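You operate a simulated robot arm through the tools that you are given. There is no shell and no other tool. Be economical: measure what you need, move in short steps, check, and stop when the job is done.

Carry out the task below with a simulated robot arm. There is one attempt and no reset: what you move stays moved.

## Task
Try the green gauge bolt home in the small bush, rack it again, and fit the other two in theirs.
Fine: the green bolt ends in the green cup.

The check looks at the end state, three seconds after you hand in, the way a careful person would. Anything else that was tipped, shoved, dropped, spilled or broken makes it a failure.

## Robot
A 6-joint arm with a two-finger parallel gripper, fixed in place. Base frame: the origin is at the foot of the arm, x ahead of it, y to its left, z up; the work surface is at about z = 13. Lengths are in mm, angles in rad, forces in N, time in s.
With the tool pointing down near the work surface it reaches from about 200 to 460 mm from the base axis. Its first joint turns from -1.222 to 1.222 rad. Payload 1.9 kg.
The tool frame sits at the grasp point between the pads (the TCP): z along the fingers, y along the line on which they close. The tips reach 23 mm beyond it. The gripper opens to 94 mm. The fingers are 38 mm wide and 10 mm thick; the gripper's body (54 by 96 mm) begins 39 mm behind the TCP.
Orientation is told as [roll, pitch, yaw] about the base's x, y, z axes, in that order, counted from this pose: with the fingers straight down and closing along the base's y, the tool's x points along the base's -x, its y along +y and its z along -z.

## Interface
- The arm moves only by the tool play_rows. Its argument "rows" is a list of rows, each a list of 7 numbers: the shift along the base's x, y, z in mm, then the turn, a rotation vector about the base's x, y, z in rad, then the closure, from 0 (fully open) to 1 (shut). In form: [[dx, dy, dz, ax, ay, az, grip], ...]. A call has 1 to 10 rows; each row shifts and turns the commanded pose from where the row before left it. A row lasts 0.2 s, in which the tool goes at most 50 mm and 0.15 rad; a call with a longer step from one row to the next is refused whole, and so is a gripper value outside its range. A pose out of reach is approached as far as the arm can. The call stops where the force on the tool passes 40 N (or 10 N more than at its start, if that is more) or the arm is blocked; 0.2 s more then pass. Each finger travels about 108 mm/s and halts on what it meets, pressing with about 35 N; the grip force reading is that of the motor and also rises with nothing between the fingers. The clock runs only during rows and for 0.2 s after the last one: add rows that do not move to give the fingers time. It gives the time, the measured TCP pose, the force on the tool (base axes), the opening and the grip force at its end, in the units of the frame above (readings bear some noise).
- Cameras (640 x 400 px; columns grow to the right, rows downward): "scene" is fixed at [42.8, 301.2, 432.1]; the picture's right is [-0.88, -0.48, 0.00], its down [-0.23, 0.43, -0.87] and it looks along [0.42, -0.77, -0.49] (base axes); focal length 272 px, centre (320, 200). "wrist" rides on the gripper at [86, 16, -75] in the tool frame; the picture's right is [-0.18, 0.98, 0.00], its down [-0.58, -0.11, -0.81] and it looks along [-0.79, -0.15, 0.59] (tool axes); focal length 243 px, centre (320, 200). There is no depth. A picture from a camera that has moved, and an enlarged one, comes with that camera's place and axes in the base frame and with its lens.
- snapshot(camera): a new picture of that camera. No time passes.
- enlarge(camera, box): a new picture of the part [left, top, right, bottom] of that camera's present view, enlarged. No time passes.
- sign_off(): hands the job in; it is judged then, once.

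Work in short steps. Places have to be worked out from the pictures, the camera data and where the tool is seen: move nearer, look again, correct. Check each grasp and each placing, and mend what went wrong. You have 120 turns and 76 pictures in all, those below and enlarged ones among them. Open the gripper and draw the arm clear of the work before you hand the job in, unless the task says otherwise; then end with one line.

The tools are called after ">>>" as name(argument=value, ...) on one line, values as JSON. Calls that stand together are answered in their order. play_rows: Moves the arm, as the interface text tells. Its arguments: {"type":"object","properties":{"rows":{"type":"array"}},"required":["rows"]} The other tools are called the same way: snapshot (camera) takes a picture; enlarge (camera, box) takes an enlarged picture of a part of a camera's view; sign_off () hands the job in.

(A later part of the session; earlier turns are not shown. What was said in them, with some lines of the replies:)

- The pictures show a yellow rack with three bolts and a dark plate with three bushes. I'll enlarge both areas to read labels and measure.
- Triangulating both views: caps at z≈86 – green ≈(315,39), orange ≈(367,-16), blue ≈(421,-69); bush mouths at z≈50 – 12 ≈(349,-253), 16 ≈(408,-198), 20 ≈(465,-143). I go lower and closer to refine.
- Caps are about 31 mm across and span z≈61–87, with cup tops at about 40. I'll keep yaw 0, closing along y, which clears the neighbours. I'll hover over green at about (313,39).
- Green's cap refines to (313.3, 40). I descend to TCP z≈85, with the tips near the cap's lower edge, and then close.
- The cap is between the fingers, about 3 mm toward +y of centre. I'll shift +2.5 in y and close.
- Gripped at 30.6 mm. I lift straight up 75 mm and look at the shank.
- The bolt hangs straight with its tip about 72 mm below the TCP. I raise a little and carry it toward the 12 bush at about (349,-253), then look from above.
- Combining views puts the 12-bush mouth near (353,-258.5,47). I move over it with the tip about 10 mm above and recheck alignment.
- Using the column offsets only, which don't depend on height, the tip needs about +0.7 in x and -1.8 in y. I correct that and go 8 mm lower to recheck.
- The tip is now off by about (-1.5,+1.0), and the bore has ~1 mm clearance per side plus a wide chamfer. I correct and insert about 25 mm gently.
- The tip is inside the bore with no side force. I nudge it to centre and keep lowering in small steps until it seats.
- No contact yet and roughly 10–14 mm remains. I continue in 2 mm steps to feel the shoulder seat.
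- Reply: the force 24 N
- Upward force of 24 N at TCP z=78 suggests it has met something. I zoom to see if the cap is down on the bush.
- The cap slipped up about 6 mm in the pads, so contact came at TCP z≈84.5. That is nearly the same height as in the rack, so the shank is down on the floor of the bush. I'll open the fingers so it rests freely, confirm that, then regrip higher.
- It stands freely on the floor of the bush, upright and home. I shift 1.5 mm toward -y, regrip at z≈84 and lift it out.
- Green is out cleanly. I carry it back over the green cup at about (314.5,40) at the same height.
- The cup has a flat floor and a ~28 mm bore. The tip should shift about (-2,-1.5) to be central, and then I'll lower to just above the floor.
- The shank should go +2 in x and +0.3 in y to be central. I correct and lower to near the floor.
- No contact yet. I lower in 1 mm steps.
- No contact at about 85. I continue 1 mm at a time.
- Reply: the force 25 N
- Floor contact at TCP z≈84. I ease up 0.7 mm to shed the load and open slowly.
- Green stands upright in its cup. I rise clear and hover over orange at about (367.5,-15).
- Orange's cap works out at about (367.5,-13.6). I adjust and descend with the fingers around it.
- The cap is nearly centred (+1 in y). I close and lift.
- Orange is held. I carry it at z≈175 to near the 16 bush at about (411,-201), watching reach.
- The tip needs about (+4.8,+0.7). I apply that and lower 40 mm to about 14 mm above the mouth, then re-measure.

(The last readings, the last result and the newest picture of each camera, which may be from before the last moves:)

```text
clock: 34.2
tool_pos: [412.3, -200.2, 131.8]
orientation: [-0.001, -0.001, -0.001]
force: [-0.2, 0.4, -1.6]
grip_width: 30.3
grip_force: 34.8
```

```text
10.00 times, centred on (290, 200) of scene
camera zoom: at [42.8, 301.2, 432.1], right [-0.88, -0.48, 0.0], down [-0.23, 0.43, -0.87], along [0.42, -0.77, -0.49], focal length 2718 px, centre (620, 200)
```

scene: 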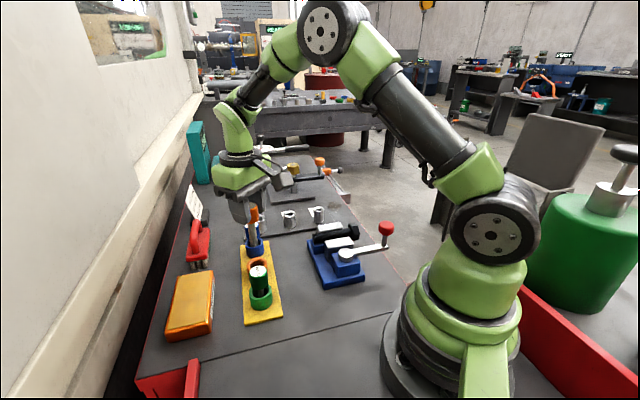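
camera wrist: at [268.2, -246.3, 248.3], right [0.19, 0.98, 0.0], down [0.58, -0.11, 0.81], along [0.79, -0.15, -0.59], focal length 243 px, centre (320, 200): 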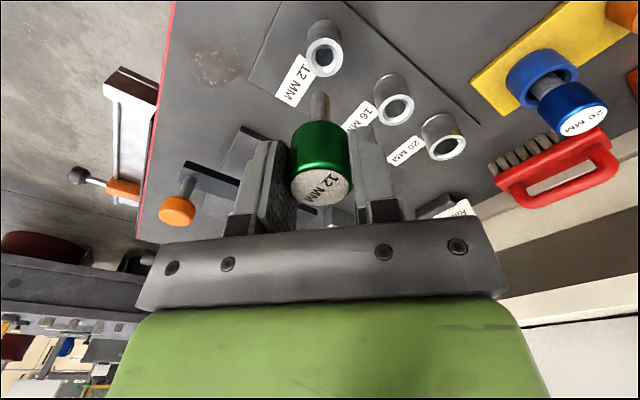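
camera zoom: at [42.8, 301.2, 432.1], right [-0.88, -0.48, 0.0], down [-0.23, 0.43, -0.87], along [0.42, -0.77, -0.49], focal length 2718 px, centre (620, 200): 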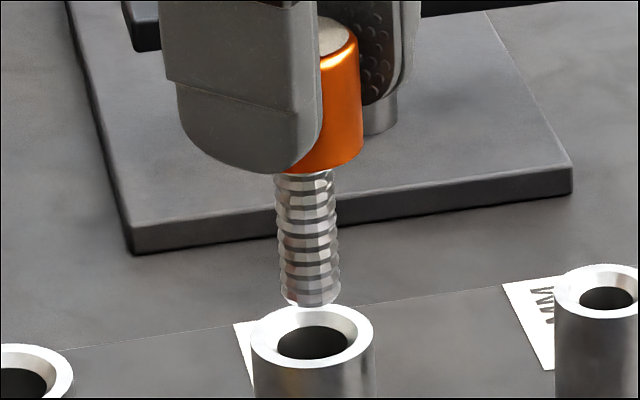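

Offset remaining is about (+0.5,-0.9). I correct it and insert slowly to partial depth.

>>> play_rows(rows=[[0.5, -0.9, 0, 0, 0, 0, 0.75], [0, 0, 0, 0, 0, 0, 0.75], [0, 0, -6, 0, 0, 0, 0.75], [0, 0, -6, 0, 0, 0, 0.75], [0, 0, -5, 0, 0, 0, 0.75], [0, 0, -5, 0, 0, 0, 0.75], [0, 0, 0, 0, 0, 0, 0.75]])

>>> enlarge(camera="wrist", box=[260, 40, 380, 130])

>>> enlarge(camera="scene", box=[270, 180, 310, 220])

```text
clock: 35.8
tool_pos: [413.7, -201.5, 110.8]
orientation: [0.0, -0.001, -0.003]
force: [-0.3, 0.8, -0.8]
grip_width: 31.0
grip_force: 34.9
```

```text
4.44 times, centred on (320, 85) of wrist
camera zoom: at [326.7, -185.1, 185.0], right [0.19, 0.98, 0.0], down [0.58, -0.11, 0.81], along [0.79, -0.15, -0.59], focal length 1078 px, centre (320, 711)
```

zoom: 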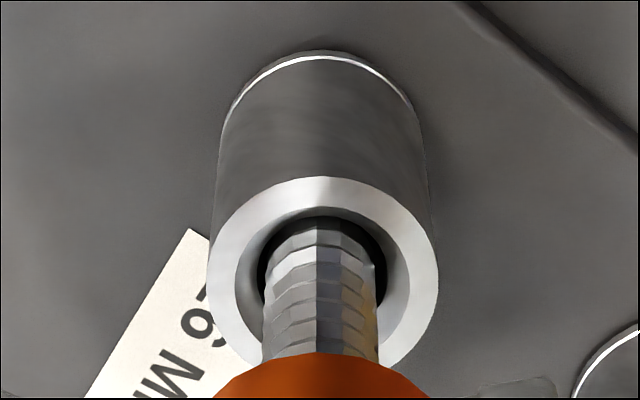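

```text
10.00 times, centred on (290, 200) of scene
camera zoom: at [42.8, 301.2, 432.1], right [-0.88, -0.48, 0.0], down [-0.23, 0.43, -0.87], along [0.42, -0.77, -0.49], focal length 2718 px, centre (620, 200)
```

zoom: 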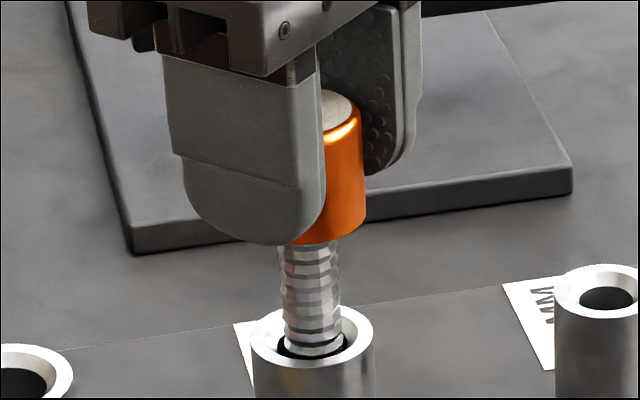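

The tip is in the bore and centred with no force. I continue down, slowing near the expected floor contact at TCP z≈84.

>>> play_rows(rows=[[0, 0.3, -5, 0, 0, 0, 0.75], [0, 0, -5, 0, 0, 0, 0.75], [0, 0, -5, 0, 0, 0, 0.75], [0, 0, -4, 0, 0, 0, 0.75], [0, 0, -3, 0, 0, 0, 0.75], [0, 0, -1.5, 0, 0, 0, 0.75], [0, 0, 0, 0, 0, 0, 0.75]])

```text
clock: 37.4
tool_pos: [413.0, -201.9, 87.5]
orientation: [0.001, -0.003, -0.003]
force: [0.4, -0.4, -0.9]
grip_width: 30.6
grip_force: 34.9
```

>>> play_rows(rows=[[0, 0, -1.5, 0, 0, 0, 0.75], [0, 0, -1, 0, 0, 0, 0.75], [0, 0, -1, 0, 0, 0, 0.75], [0, 0, -1, 0, 0, 0, 0.75], [0, 0, 0, 0, 0, 0, 0.75]])

>>> enlarge(camera="scene", box=[270, 180, 310, 220])

```text
clock: 38.6
tool_pos: [413.0, -202.0, 84.9]
orientation: [0.001, -0.005, -0.001]
force: [-3.1, 4.8, 20.9]
grip_width: 30.7
grip_force: 35.1
```

```text
10.00 times, centred on (290, 200) of scene
camera zoom: at [42.7, 301.2, 432.0], right [-0.88, -0.48, 0.0], down [-0.23, 0.43, -0.87], along [0.42, -0.77, -0.49], focal length 2718 px, centre (620, 200)
```

zoom: 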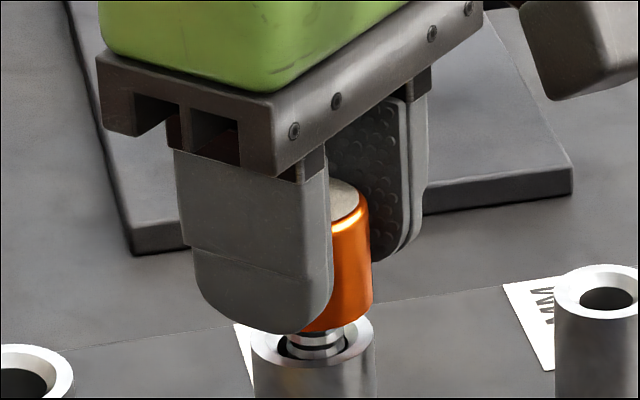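

Contact is at the expected floor height, with the same gap as green. I ease up, open slowly and rise partway to check it stands.

>>> play_rows(rows=[[0, 0, 0.8, 0, 0, 0, 0.75], [0, 0, 0, 0, 0, 0, 0.68], [0, 0, 0, 0, 0, 0, 0.64], [0, 0, 0, 0, 0, 0, 0.55], [0, 0, 0, 0, 0, 0, 0.42], [0, 0, 0, 0, 0, 0, 0.38], [0, 0, 25, 0, 0, 0, 0.38], [0, 0, 35, 0, 0, 0, 0.38], [0, 0, 0, 0, 0, 0, 0.38]])

>>> enlarge(camera="scene", box=[220, 150, 340, 330])

>>> snapshot(camera="wrist")

```text
clock: 40.6
tool_pos: [412.8, -202.7, 145.5]
orientation: [0.001, -0.001, 0.001]
force: [0.0, 0.2, 0.3]
grip_width: 58.3
grip_force: 0.0
```

```text
2.22 times, centred on (280, 240) of scene
camera zoom: at [42.8, 301.2, 432.1], right [-0.88, -0.48, 0.0], down [-0.23, 0.43, -0.87], along [0.42, -0.77, -0.49], focal length 604 px, centre (409, 111)
```

zoom: 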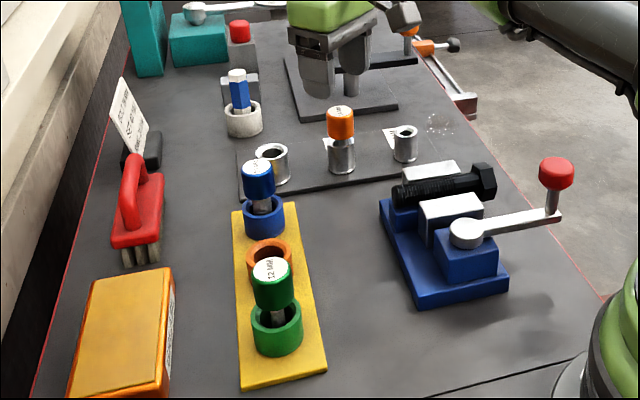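

```text
27 pictures are left
camera wrist: at [326.0, -185.7, 219.2], right [0.19, 0.98, 0.0], down [0.58, -0.11, 0.81], along [0.79, -0.15, -0.59], focal length 243 px, centre (320, 200)
```

wrist: 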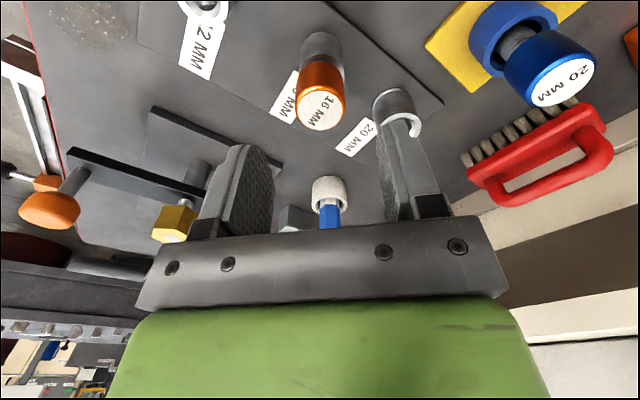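

Orange stands home and green is racked. Before fetching blue, I check with the empty gripper whether the 20 bush at about (470,-145) can be reached.

>>> play_rows(rows=[[20, 19, 5, 0, 0, 0, 0.38], [20, 19, 0, 0, 0, 0, 0.38], [17, 19, 0, 0, 0, 0, 0.38], [0, 0, -20, 0, 0, 0, 0.38], [0, 0, -20, 0, 0, 0, 0.38], [0, 0, -20, 0, 0, 0, 0.38], [0, 0, 0, 0, 0, 0, 0.38], [0, 0, 0, 0, 0, 0, 0.38]])

>>> enlarge(camera="wrist", box=[220, 20, 460, 200])

```text
clock: 42.4
tool_pos: [439.3, -144.7, 84.7]
orientation: [0.0, -0.001, -0.001]
force: [0.7, -0.5, 0.3]
grip_width: 58.2
grip_force: 0.1
out of reach, approached as far as the arm can: row 1, 2, 3
```

```text
2.22 times, centred on (340, 110) of wrist
camera zoom: at [351.8, -128.9, 158.9], right [0.19, 0.98, 0.0], down [0.58, -0.11, 0.81], along [0.79, -0.15, -0.59], focal length 539 px, centre (276, 400)
```

zoom: 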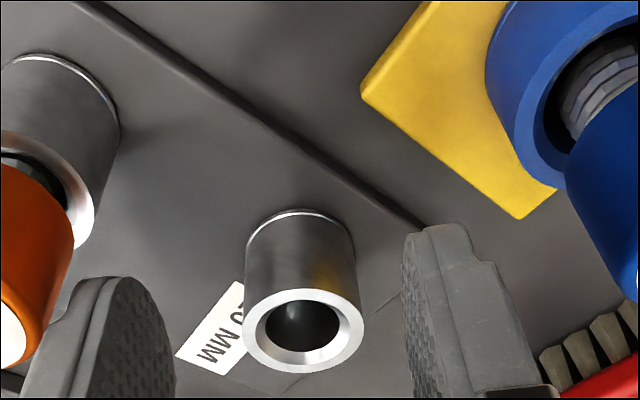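

At z≈150 it was clamped to a radius of about 462. I test whether the arm can go further out at this lower height.

>>> play_rows(rows=[[10, 0, 0, 0, 0, 0, 0.38], [10, 0, 0, 0, 0, 0, 0.38], [10, 0, 0, 0, 0, 0, 0.38], [0, 0, 0, 0, 0, 0, 0.38], [0, 0, 0, 0, 0, 0, 0.38]])

```text
clock: 43.6
tool_pos: [439.1, -142.1, 85.8]
orientation: [-0.001, 0.0, -0.001]
force: [-0.2, 0.0, -0.2]
grip_width: 58.3
grip_force: 0.1
out of reach, approached as far as the arm can: row 1, 2, 3
```

Tool-down reach ends at a radius of about 461, and the bush is at about 490. I'll tilt the tool about its closing axis (base y) with the fingers outward. The pads stay vertical planes, so a bolt gripped with this tilt at the rack stays vertical. I test the reach with a 0.3 rad tilt.

>>> play_rows(rows=[[-10, 0, 20, 0, 0, 0, 0.38], [0, 0, 0, 0, -0.1, 0, 0.38], [0, 0, 0, 0, -0.1, 0, 0.38], [0, 0, 0, 0, -0.1, 0, 0.38], [20, 0, 0, 0, 0, 0, 0.38], [20, 0, 0, 0, 0, 0, 0.38], [0, 0, 0, 0, 0, 0, 0.38], [0, 0, 0, 0, 0, 0, 0.38]])

```text
clock: 45.4
tool_pos: [468.0, -141.4, 107.0]
orientation: [0.001, -0.303, -0.001]
force: [-0.3, -0.4, -0.7]
grip_width: 58.2
grip_force: 0.1
```

Tilt works: (468,-141,107) is reached without clamping. I check at the insertion start height, z≈140, with x≈473.

>>> play_rows(rows=[[5, -3, 0, 0, 0, 0, 0.38], [0, 0, 20, 0, 0, 0, 0.38], [0, 0, 15, 0, 0, 0, 0.38], [0, 0, 0, 0, 0, 0, 0.38], [0, 0, 15, 0, 0, 0, 0.38], [0, 0, 0, 0, 0, 0, 0.38]])

>>> snapshot(camera="wrist")

```text
clock: 46.8
tool_pos: [472.6, -144.8, 155.9]
orientation: [0.003, -0.301, -0.002]
force: [-0.8, -1.3, 0.5]
grip_width: 58.4
grip_force: 0.2
```

```text
25 pictures are left
camera wrist: at [368.5, -128.9, 201.3], right [0.18, 0.98, 0.06], down [0.32, -0.11, 0.94], along [0.93, -0.15, -0.33], focal length 243 px, centre (320, 200)
```

wrist: 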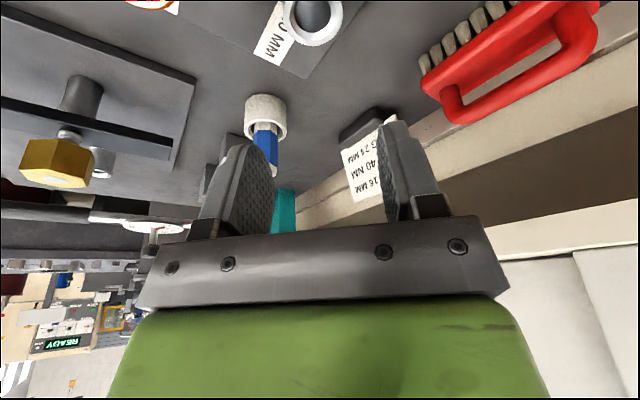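

Reach is fine with the tilt. I move, still tilted, to hover over blue at about (421,-69).

>>> play_rows(rows=[[-17, 25, 0, 0, 0, 0, 0.3], [-17, 25, 0, 0, 0, 0, 0.3], [-17, 25, -6, 0, 0, 0, 0.3], [0, 0, 0, 0, 0, 0, 0.3], [0, 0, 0, 0, 0, 0, 0.3]])

>>> snapshot(camera="wrist")

```text
clock: 48.0
tool_pos: [423.9, -67.8, 149.3]
orientation: [0.0, -0.302, 0.0]
force: [0.0, -0.1, 0.1]
grip_width: 65.8
grip_force: 0.0
```

```text
24 pictures are left
camera wrist: at [318.9, -52.2, 194.7], right [0.18, 0.98, 0.06], down [0.32, -0.11, 0.94], along [0.93, -0.15, -0.33], focal length 243 px, centre (320, 200)
```

wrist: 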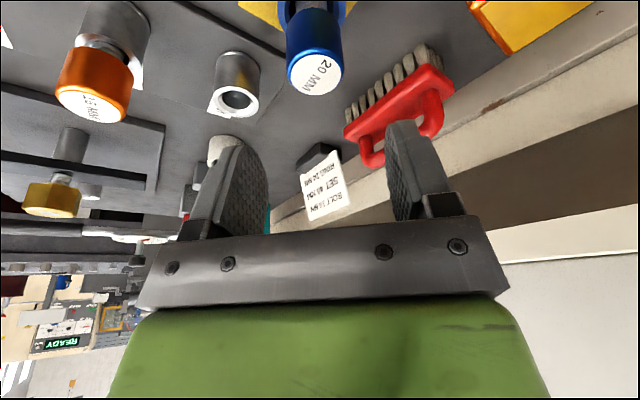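

Blue's cap is at about (421,-67.5). I aim TCP x≈419 so the tilted pads straddle the cap, and descend.

>>> play_rows(rows=[[-5, 0.3, -20, 0, 0, 0, 0.3], [0, 0, -25, 0, 0, 0, 0.3], [0, 0, -18, 0, 0, 0, 0.3], [0, 0, 0, 0, 0, 0, 0.3], [0, 0, 0, 0, 0, 0, 0.3]])

>>> enlarge(camera="wrist", box=[200, 40, 440, 220])

>>> enlarge(camera="scene", box=[210, 180, 310, 270])

```text
clock: 49.2
tool_pos: [418.5, -71.5, 87.4]
orientation: [0.0, -0.303, -0.001]
force: [-0.9, 0.0, -0.1]
grip_width: 65.9
grip_force: 0.1
```

```text
2.22 times, centred on (320, 130) of wrist
camera zoom: at [313.5, -54.6, 132.2], right [0.18, 0.98, 0.06], down [0.32, -0.11, 0.94], along [0.93, -0.15, -0.33], focal length 539 px, centre (320, 356)
```

zoom: 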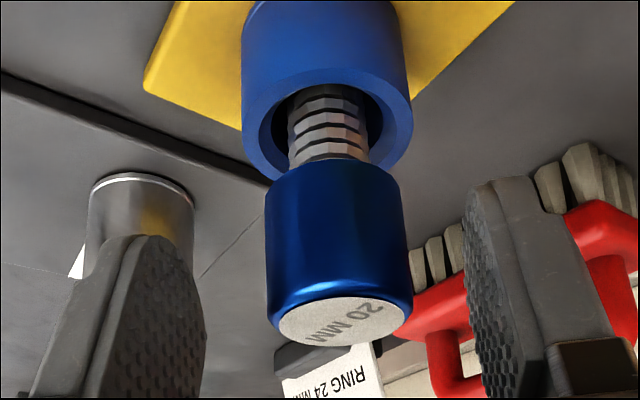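

```text
4.44 times, centred on (260, 225) of scene
camera zoom: at [42.8, 301.2, 432.1], right [-0.88, -0.48, 0.0], down [-0.23, 0.43, -0.87], along [0.42, -0.77, -0.49], focal length 1208 px, centre (587, 89)
```

zoom: 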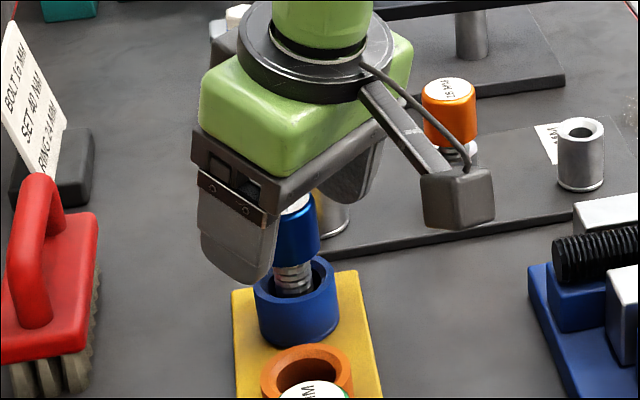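

The cap is about 4 mm toward +y of the gripper centre. I shift +4 in y and recheck before closing.

>>> play_rows(rows=[[0, 4, 0, 0, 0, 0, 0.3], [0, 0, 0, 0, 0, 0, 0.4], [0, 0, 0, 0, 0, 0, 0.4]])

>>> enlarge(camera="wrist", box=[200, 40, 440, 220])

```text
clock: 50.0
tool_pos: [418.3, -66.5, 86.2]
orientation: [0.002, -0.303, -0.002]
force: [-0.3, 0.2, 0.6]
grip_width: 56.7
grip_force: 0.1
```

```text
2.22 times, centred on (320, 130) of wrist
camera zoom: at [313.7, -49.6, 131.9], right [0.18, 0.98, 0.06], down [0.32, -0.11, 0.94], along [0.93, -0.15, -0.33], focal length 539 px, centre (320, 356)
```

zoom: 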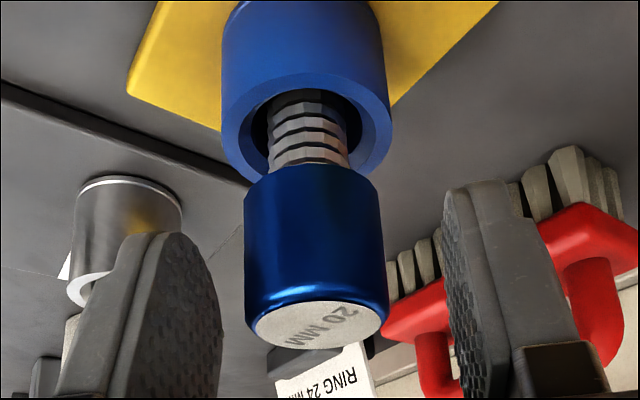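

The cap now sits at the column where green was when gripped. I close and lift straight.

>>> play_rows(rows=[[0, 0, 0, 0, 0, 0, 0.55], [0, 0, 0, 0, 0, 0, 0.75], [0, 0, 0, 0, 0, 0, 0.75], [0, 0, 10, 0, 0, 0, 0.75], [0, 0, 20, 0, 0, 0, 0.75], [0, 0, 20, 0, 0, 0, 0.75], [0, 0, 20, 0, 0, 0, 0.75], [0, 0, 0, 0, 0, 0, 0.75]])

>>> enlarge(camera="scene", box=[200, 140, 320, 270])

```text
clock: 51.8
tool_pos: [417.8, -68.9, 156.6]
orientation: [0.002, -0.301, -0.003]
force: [0.2, -0.1, -2.3]
grip_width: 30.5
grip_force: 35.2
```

```text
3.08 times, centred on (260, 205) of scene
camera zoom: at [42.8, 301.2, 432.1], right [-0.88, -0.48, 0.0], down [-0.23, 0.43, -0.87], along [0.42, -0.77, -0.49], focal length 836 px, centre (505, 185)
```

zoom: 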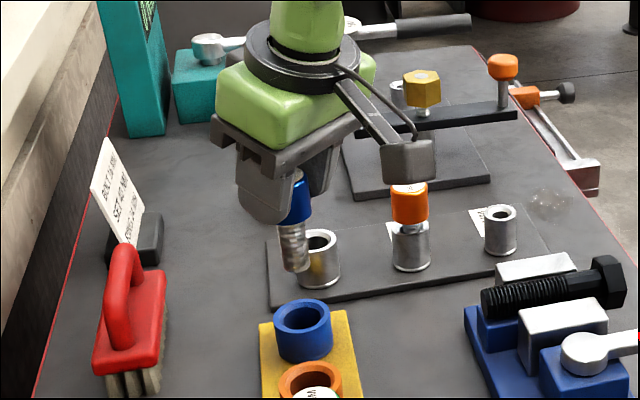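

Blue is held vertically. I carry it to above the 20 bush (TCP about (469,-144)) at this height, then measure.

>>> play_rows(rows=[[0, 0, 5, 0, 0, 0, 0.75], [15, -25, 0, 0, 0, 0, 0.75], [16, -25, 0, 0, 0, 0, 0.75], [16, -25, 0, 0, 0, 0, 0.75], [0, 0, -15, 0, 0, 0, 0.75], [0, 0, -10, 0, 0, 0, 0.75], [0, 0, 0, 0, 0, 0, 0.75], [0, 0, 0, 0, 0, 0, 0.75]])

>>> enlarge(camera="wrist", box=[260, 0, 380, 90])

>>> enlarge(camera="scene", box=[230, 170, 290, 230])

```text
clock: 53.6
tool_pos: [465.7, -142.3, 136.1]
orientation: [0.001, -0.301, 0.001]
force: [0.4, -0.7, -1.5]
grip_width: 30.4
grip_force: 35.5
```

```text
4.44 times, centred on (320, 45) of wrist
camera zoom: at [360.0, -125.4, 181.9], right [0.18, 0.98, 0.06], down [0.32, -0.11, 0.94], along [0.93, -0.15, -0.33], focal length 1078 px, centre (320, 889)
```

zoom: 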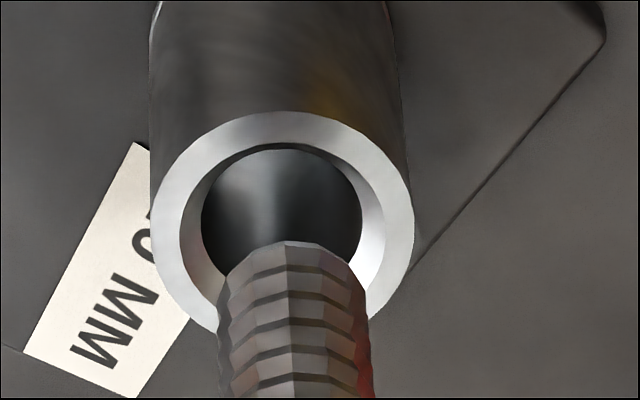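

```text
6.67 times, centred on (260, 200) of scene
camera zoom: at [42.8, 301.2, 432.1], right [-0.88, -0.48, 0.0], down [-0.23, 0.43, -0.87], along [0.42, -0.77, -0.49], focal length 1812 px, centre (720, 200)
```

zoom: 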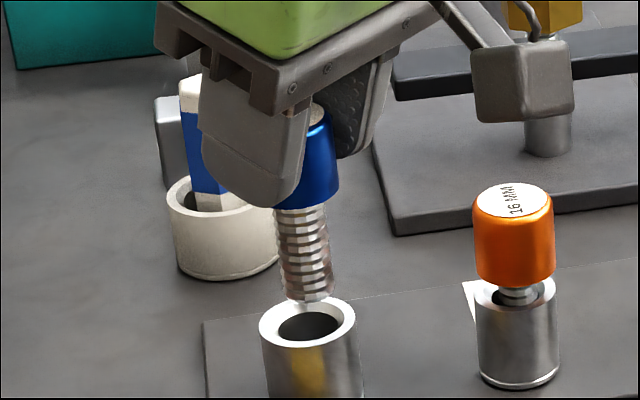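

The offset is about (+2.1,-0.9). I correct it, lower 8 mm and verify before entering.

>>> play_rows(rows=[[2.1, -0.9, 0, 0, 0, 0, 0.75], [0, 0, -8, 0, 0, 0, 0.75], [0, 0, 0, 0, 0, 0, 0.75], [0, 0, 0, 0, 0, 0, 0.75]])

>>> enlarge(camera="wrist", box=[260, 10, 380, 100])

>>> enlarge(camera="scene", box=[240, 190, 280, 220])

```text
clock: 54.6
tool_pos: [466.8, -142.1, 129.4]
orientation: [0.002, -0.299, -0.001]
force: [0.2, 0.5, -3.0]
grip_width: 30.3
grip_force: 34.9
```

```text
4.44 times, centred on (320, 55) of wrist
camera zoom: at [362.8, -125.4, 174.8], right [0.18, 0.98, 0.06], down [0.32, -0.11, 0.94], along [0.93, -0.15, -0.33], focal length 1078 px, centre (320, 844)
```

zoom: 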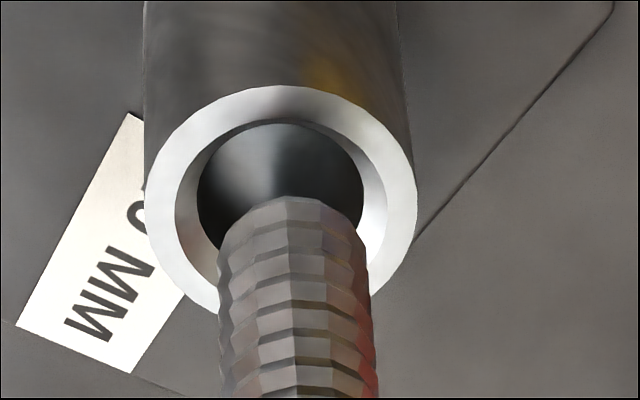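

```text
13.33 times, centred on (260, 205) of scene
camera zoom: at [42.8, 301.2, 432.1], right [-0.88, -0.48, 0.0], down [-0.23, 0.43, -0.87], along [0.42, -0.77, -0.49], focal length 3624 px, centre (1120, 133)
```

zoom: 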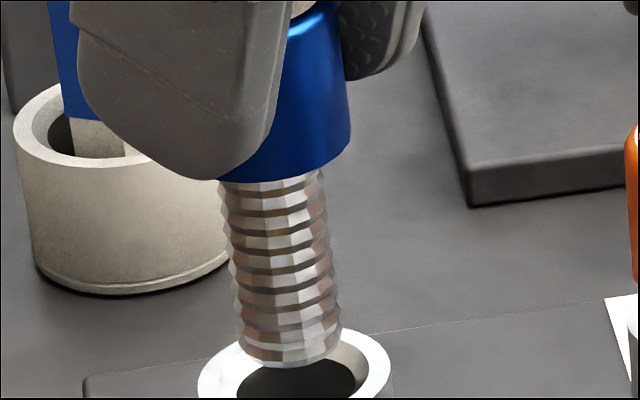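

The shank is vertical, since its lean matches perspective. The residual is about (+1.2,-1.1), so I correct and enter about 18 mm gently.

>>> play_rows(rows=[[1.2, -1.1, 0, 0, 0, 0, 0.75], [0, 0, 0, 0, 0, 0, 0.75], [0, 0, -5, 0, 0, 0, 0.75], [0, 0, -5, 0, 0, 0, 0.75], [0, 0, -4, 0, 0, 0, 0.75], [0, 0, -4, 0, 0, 0, 0.75], [0, 0, 0, 0, 0, 0, 0.75]])

>>> enlarge(camera="wrist", box=[260, 20, 380, 110])

>>> enlarge(camera="scene", box=[240, 190, 280, 220])

```text
clock: 56.2
tool_pos: [469.0, -142.4, 111.3]
orientation: [0.002, -0.301, -0.001]
force: [0.7, 0.1, -3.1]
grip_width: 30.6
grip_force: 35.0
```

```text
4.44 times, centred on (320, 65) of wrist
camera zoom: at [364.1, -125.8, 156.4], right [0.18, 0.98, 0.06], down [0.32, -0.11, 0.94], along [0.93, -0.15, -0.33], focal length 1078 px, centre (320, 800)
```

zoom: 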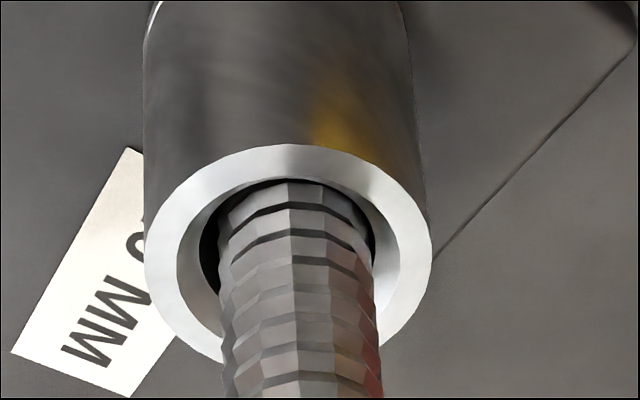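

```text
13.33 times, centred on (260, 205) of scene
camera zoom: at [42.8, 301.2, 432.1], right [-0.88, -0.48, 0.0], down [-0.23, 0.43, -0.87], along [0.42, -0.77, -0.49], focal length 3624 px, centre (1120, 133)
```

zoom: 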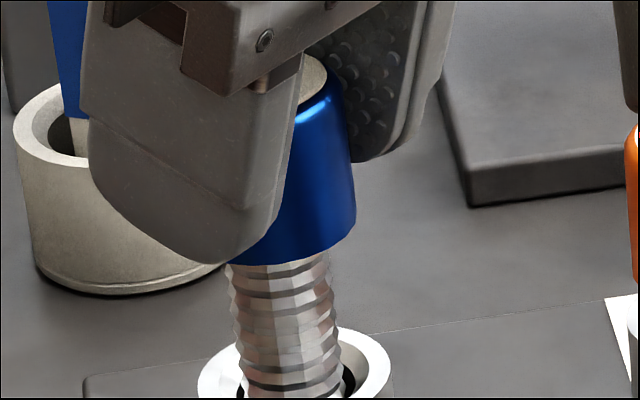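

The tip is inside the bore. I nudge -0.8 in y to centre and continue down, slowing near z≈86.

>>> play_rows(rows=[[-0.1, -0.8, -2, 0, 0, 0, 0.75], [0, 0, -4, 0, 0, 0, 0.75], [0, 0, -4, 0, 0, 0, 0.75], [0, 0, -4, 0, 0, 0, 0.75], [0, 0, -4, 0, 0, 0, 0.75], [0, 0, -3, 0, 0, 0, 0.75], [0, 0, 0, 0, 0, 0, 0.75]])

```text
clock: 57.8
tool_pos: [466.7, -142.8, 90.0]
orientation: [0.001, -0.302, 0.0]
force: [8.3, 0.2, 0.7]
grip_width: 30.5
grip_force: 35.7
```

There's a side force of +8 N in x, which means the bush wall is pushing the bolt outward. I shift +0.8 in x and recheck before going deeper.

>>> play_rows(rows=[[0.8, 0, 0, 0, 0, 0, 0.75], [0, 0, 0, 0, 0, 0, 0.75], [0, 0, -1, 0, 0, 0, 0.75], [0, 0, 0, 0, 0, 0, 0.75]])

>>> enlarge(camera="scene", box=[235, 185, 285, 225])

```text
clock: 58.8
tool_pos: [466.2, -143.5, 89.0]
orientation: [0.001, -0.303, -0.001]
force: [6.5, -2.4, -1.5]
grip_width: 30.5
grip_force: 34.6
```

```text
10.00 times, centred on (260, 205) of scene
camera zoom: at [42.8, 301.2, 432.1], right [-0.88, -0.48, 0.0], down [-0.23, 0.43, -0.87], along [0.42, -0.77, -0.49], focal length 2718 px, centre (920, 150)
```

zoom: 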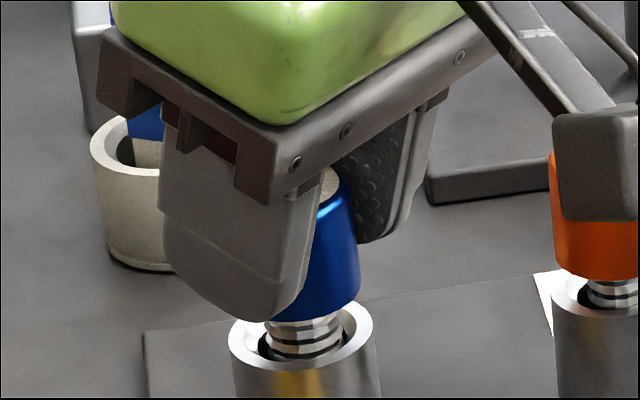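

It's nearly down. I add +1 in x to relieve the side force and keep lowering in 1 mm steps.

>>> play_rows(rows=[[1, 0.3, 0, 0, 0, 0, 0.75], [0, 0, -1, 0, 0, 0, 0.75], [0, 0, -1, 0, 0, 0, 0.75], [0, 0, 0, 0, 0, 0, 0.75]])

```text
clock: 59.8
tool_pos: [470.8, -142.9, 87.5]
orientation: [0.004, -0.301, -0.001]
force: [0.4, 0.8, -2.5]
grip_width: 30.3
grip_force: 35.1
```

Side force is gone. I continue down to floor contact.

>>> play_rows(rows=[[0, 0, -1, 0, 0, 0, 0.75], [0, 0, -1, 0, 0, 0, 0.75], [0, 0, 0, 0, 0, 0, 0.75]])

```text
clock: 60.6
tool_pos: [470.3, -144.2, 86.6]
orientation: [-0.001, -0.303, -0.002]
force: [-8.7, 0.4, 20.6]
grip_width: 30.5
grip_force: 35.3
```

Floor contact at z≈86 matches its rack grip height, so it's home. I ease off, open slowly, and rise straight up.

>>> play_rows(rows=[[-0.5, 0, 0.8, 0, 0, 0, 0.75], [0, 0, 0, 0, 0, 0, 0.68], [0, 0, 0, 0, 0, 0, 0.64], [0, 0, 0, 0, 0, 0, 0.55], [0, 0, 0, 0, 0, 0, 0.42], [0, 0, 0, 0, 0, 0, 0.38], [0, 0, 20, 0, 0, 0, 0.38], [0, 0, 30, 0, 0, 0, 0.38], [0, 0, 20, 0, 0, 0, 0.38], [0, 0, 0, 0, 0, 0, 0.38]])

>>> enlarge(camera="scene", box=[210, 150, 340, 330])

```text
clock: 62.8
tool_pos: [469.8, -142.8, 156.5]
orientation: [0.003, -0.3, -0.001]
force: [-0.1, -0.3, 0.1]
grip_width: 58.4
grip_force: 0.2
```

```text
2.22 times, centred on (275, 240) of scene
camera zoom: at [42.8, 301.2, 432.1], right [-0.88, -0.48, 0.0], down [-0.23, 0.43, -0.87], along [0.42, -0.77, -0.49], focal length 604 px, centre (420, 111)
```

zoom: 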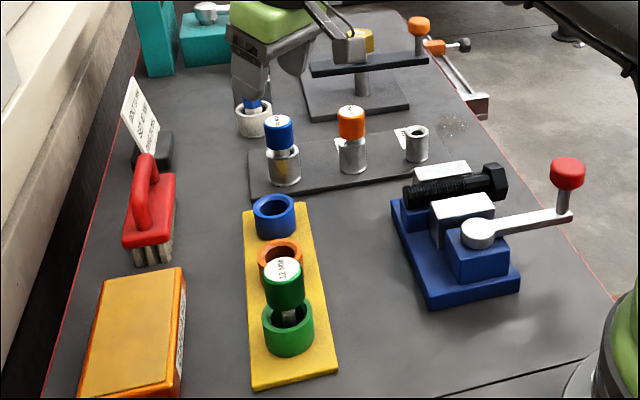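

All three are placed as asked. I raise and draw the arm back, undoing the tilt, and then take a final look.

>>> play_rows(rows=[[-20, 0, 40, 0, 0, 0, 0.3], [-30, 0, 35, 0, 0, 0, 0.2], [-30, 0, 30, 0, 0.1, 0, 0], [-30, 0, 30, 0, 0.1, 0, 0], [-30, 0, 20, 0, 0.1, 0, 0], [-30, 0, 10, 0, 0, 0, 0], [0, 0, 0, 0, 0, 0, 0], [0, 0, 0, 0, 0, 0, 0]])

>>> enlarge(camera="scene", box=[160, 130, 400, 330])

>>> snapshot(camera="wrist")

```text
clock: 64.6
tool_pos: [300.5, -141.6, 321.4]
orientation: [0.0, -0.002, -0.002]
force: [0.1, -0.6, 0.0]
grip_width: 94.0
grip_force: 0.2
```

```text
2.00 times, centred on (280, 230) of scene
camera zoom: at [42.8, 301.2, 432.1], right [-0.88, -0.48, 0.0], down [-0.23, 0.43, -0.87], along [0.42, -0.77, -0.49], focal length 544 px, centre (400, 140)
```

zoom: 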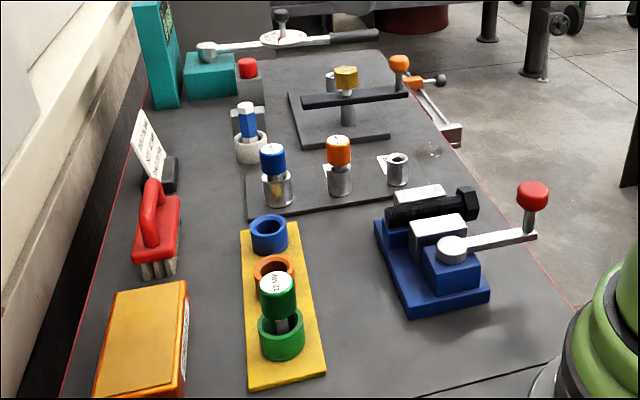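

```text
10 pictures are left
camera wrist: at [214.3, -124.1, 395.0], right [0.19, 0.98, 0.0], down [0.58, -0.11, 0.81], along [0.79, -0.15, -0.59], focal length 243 px, centre (320, 200)
```

wrist: 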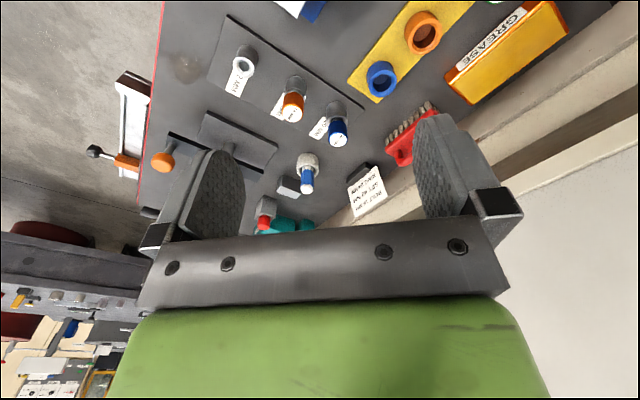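

Green is upright in its cup, orange and blue are home in the 16 and 20 bushes, and nothing else has moved. The arm is clear with the gripper open, so I hand in.

>>> sign_off()

```text
The job is handed in.
```

The green bolt was seated in the 12 mm bush and is back in the green cup. The orange bolt is in the 16 mm bush and the blue bolt is in the 20 mm bush, both down to the floor of the bush.
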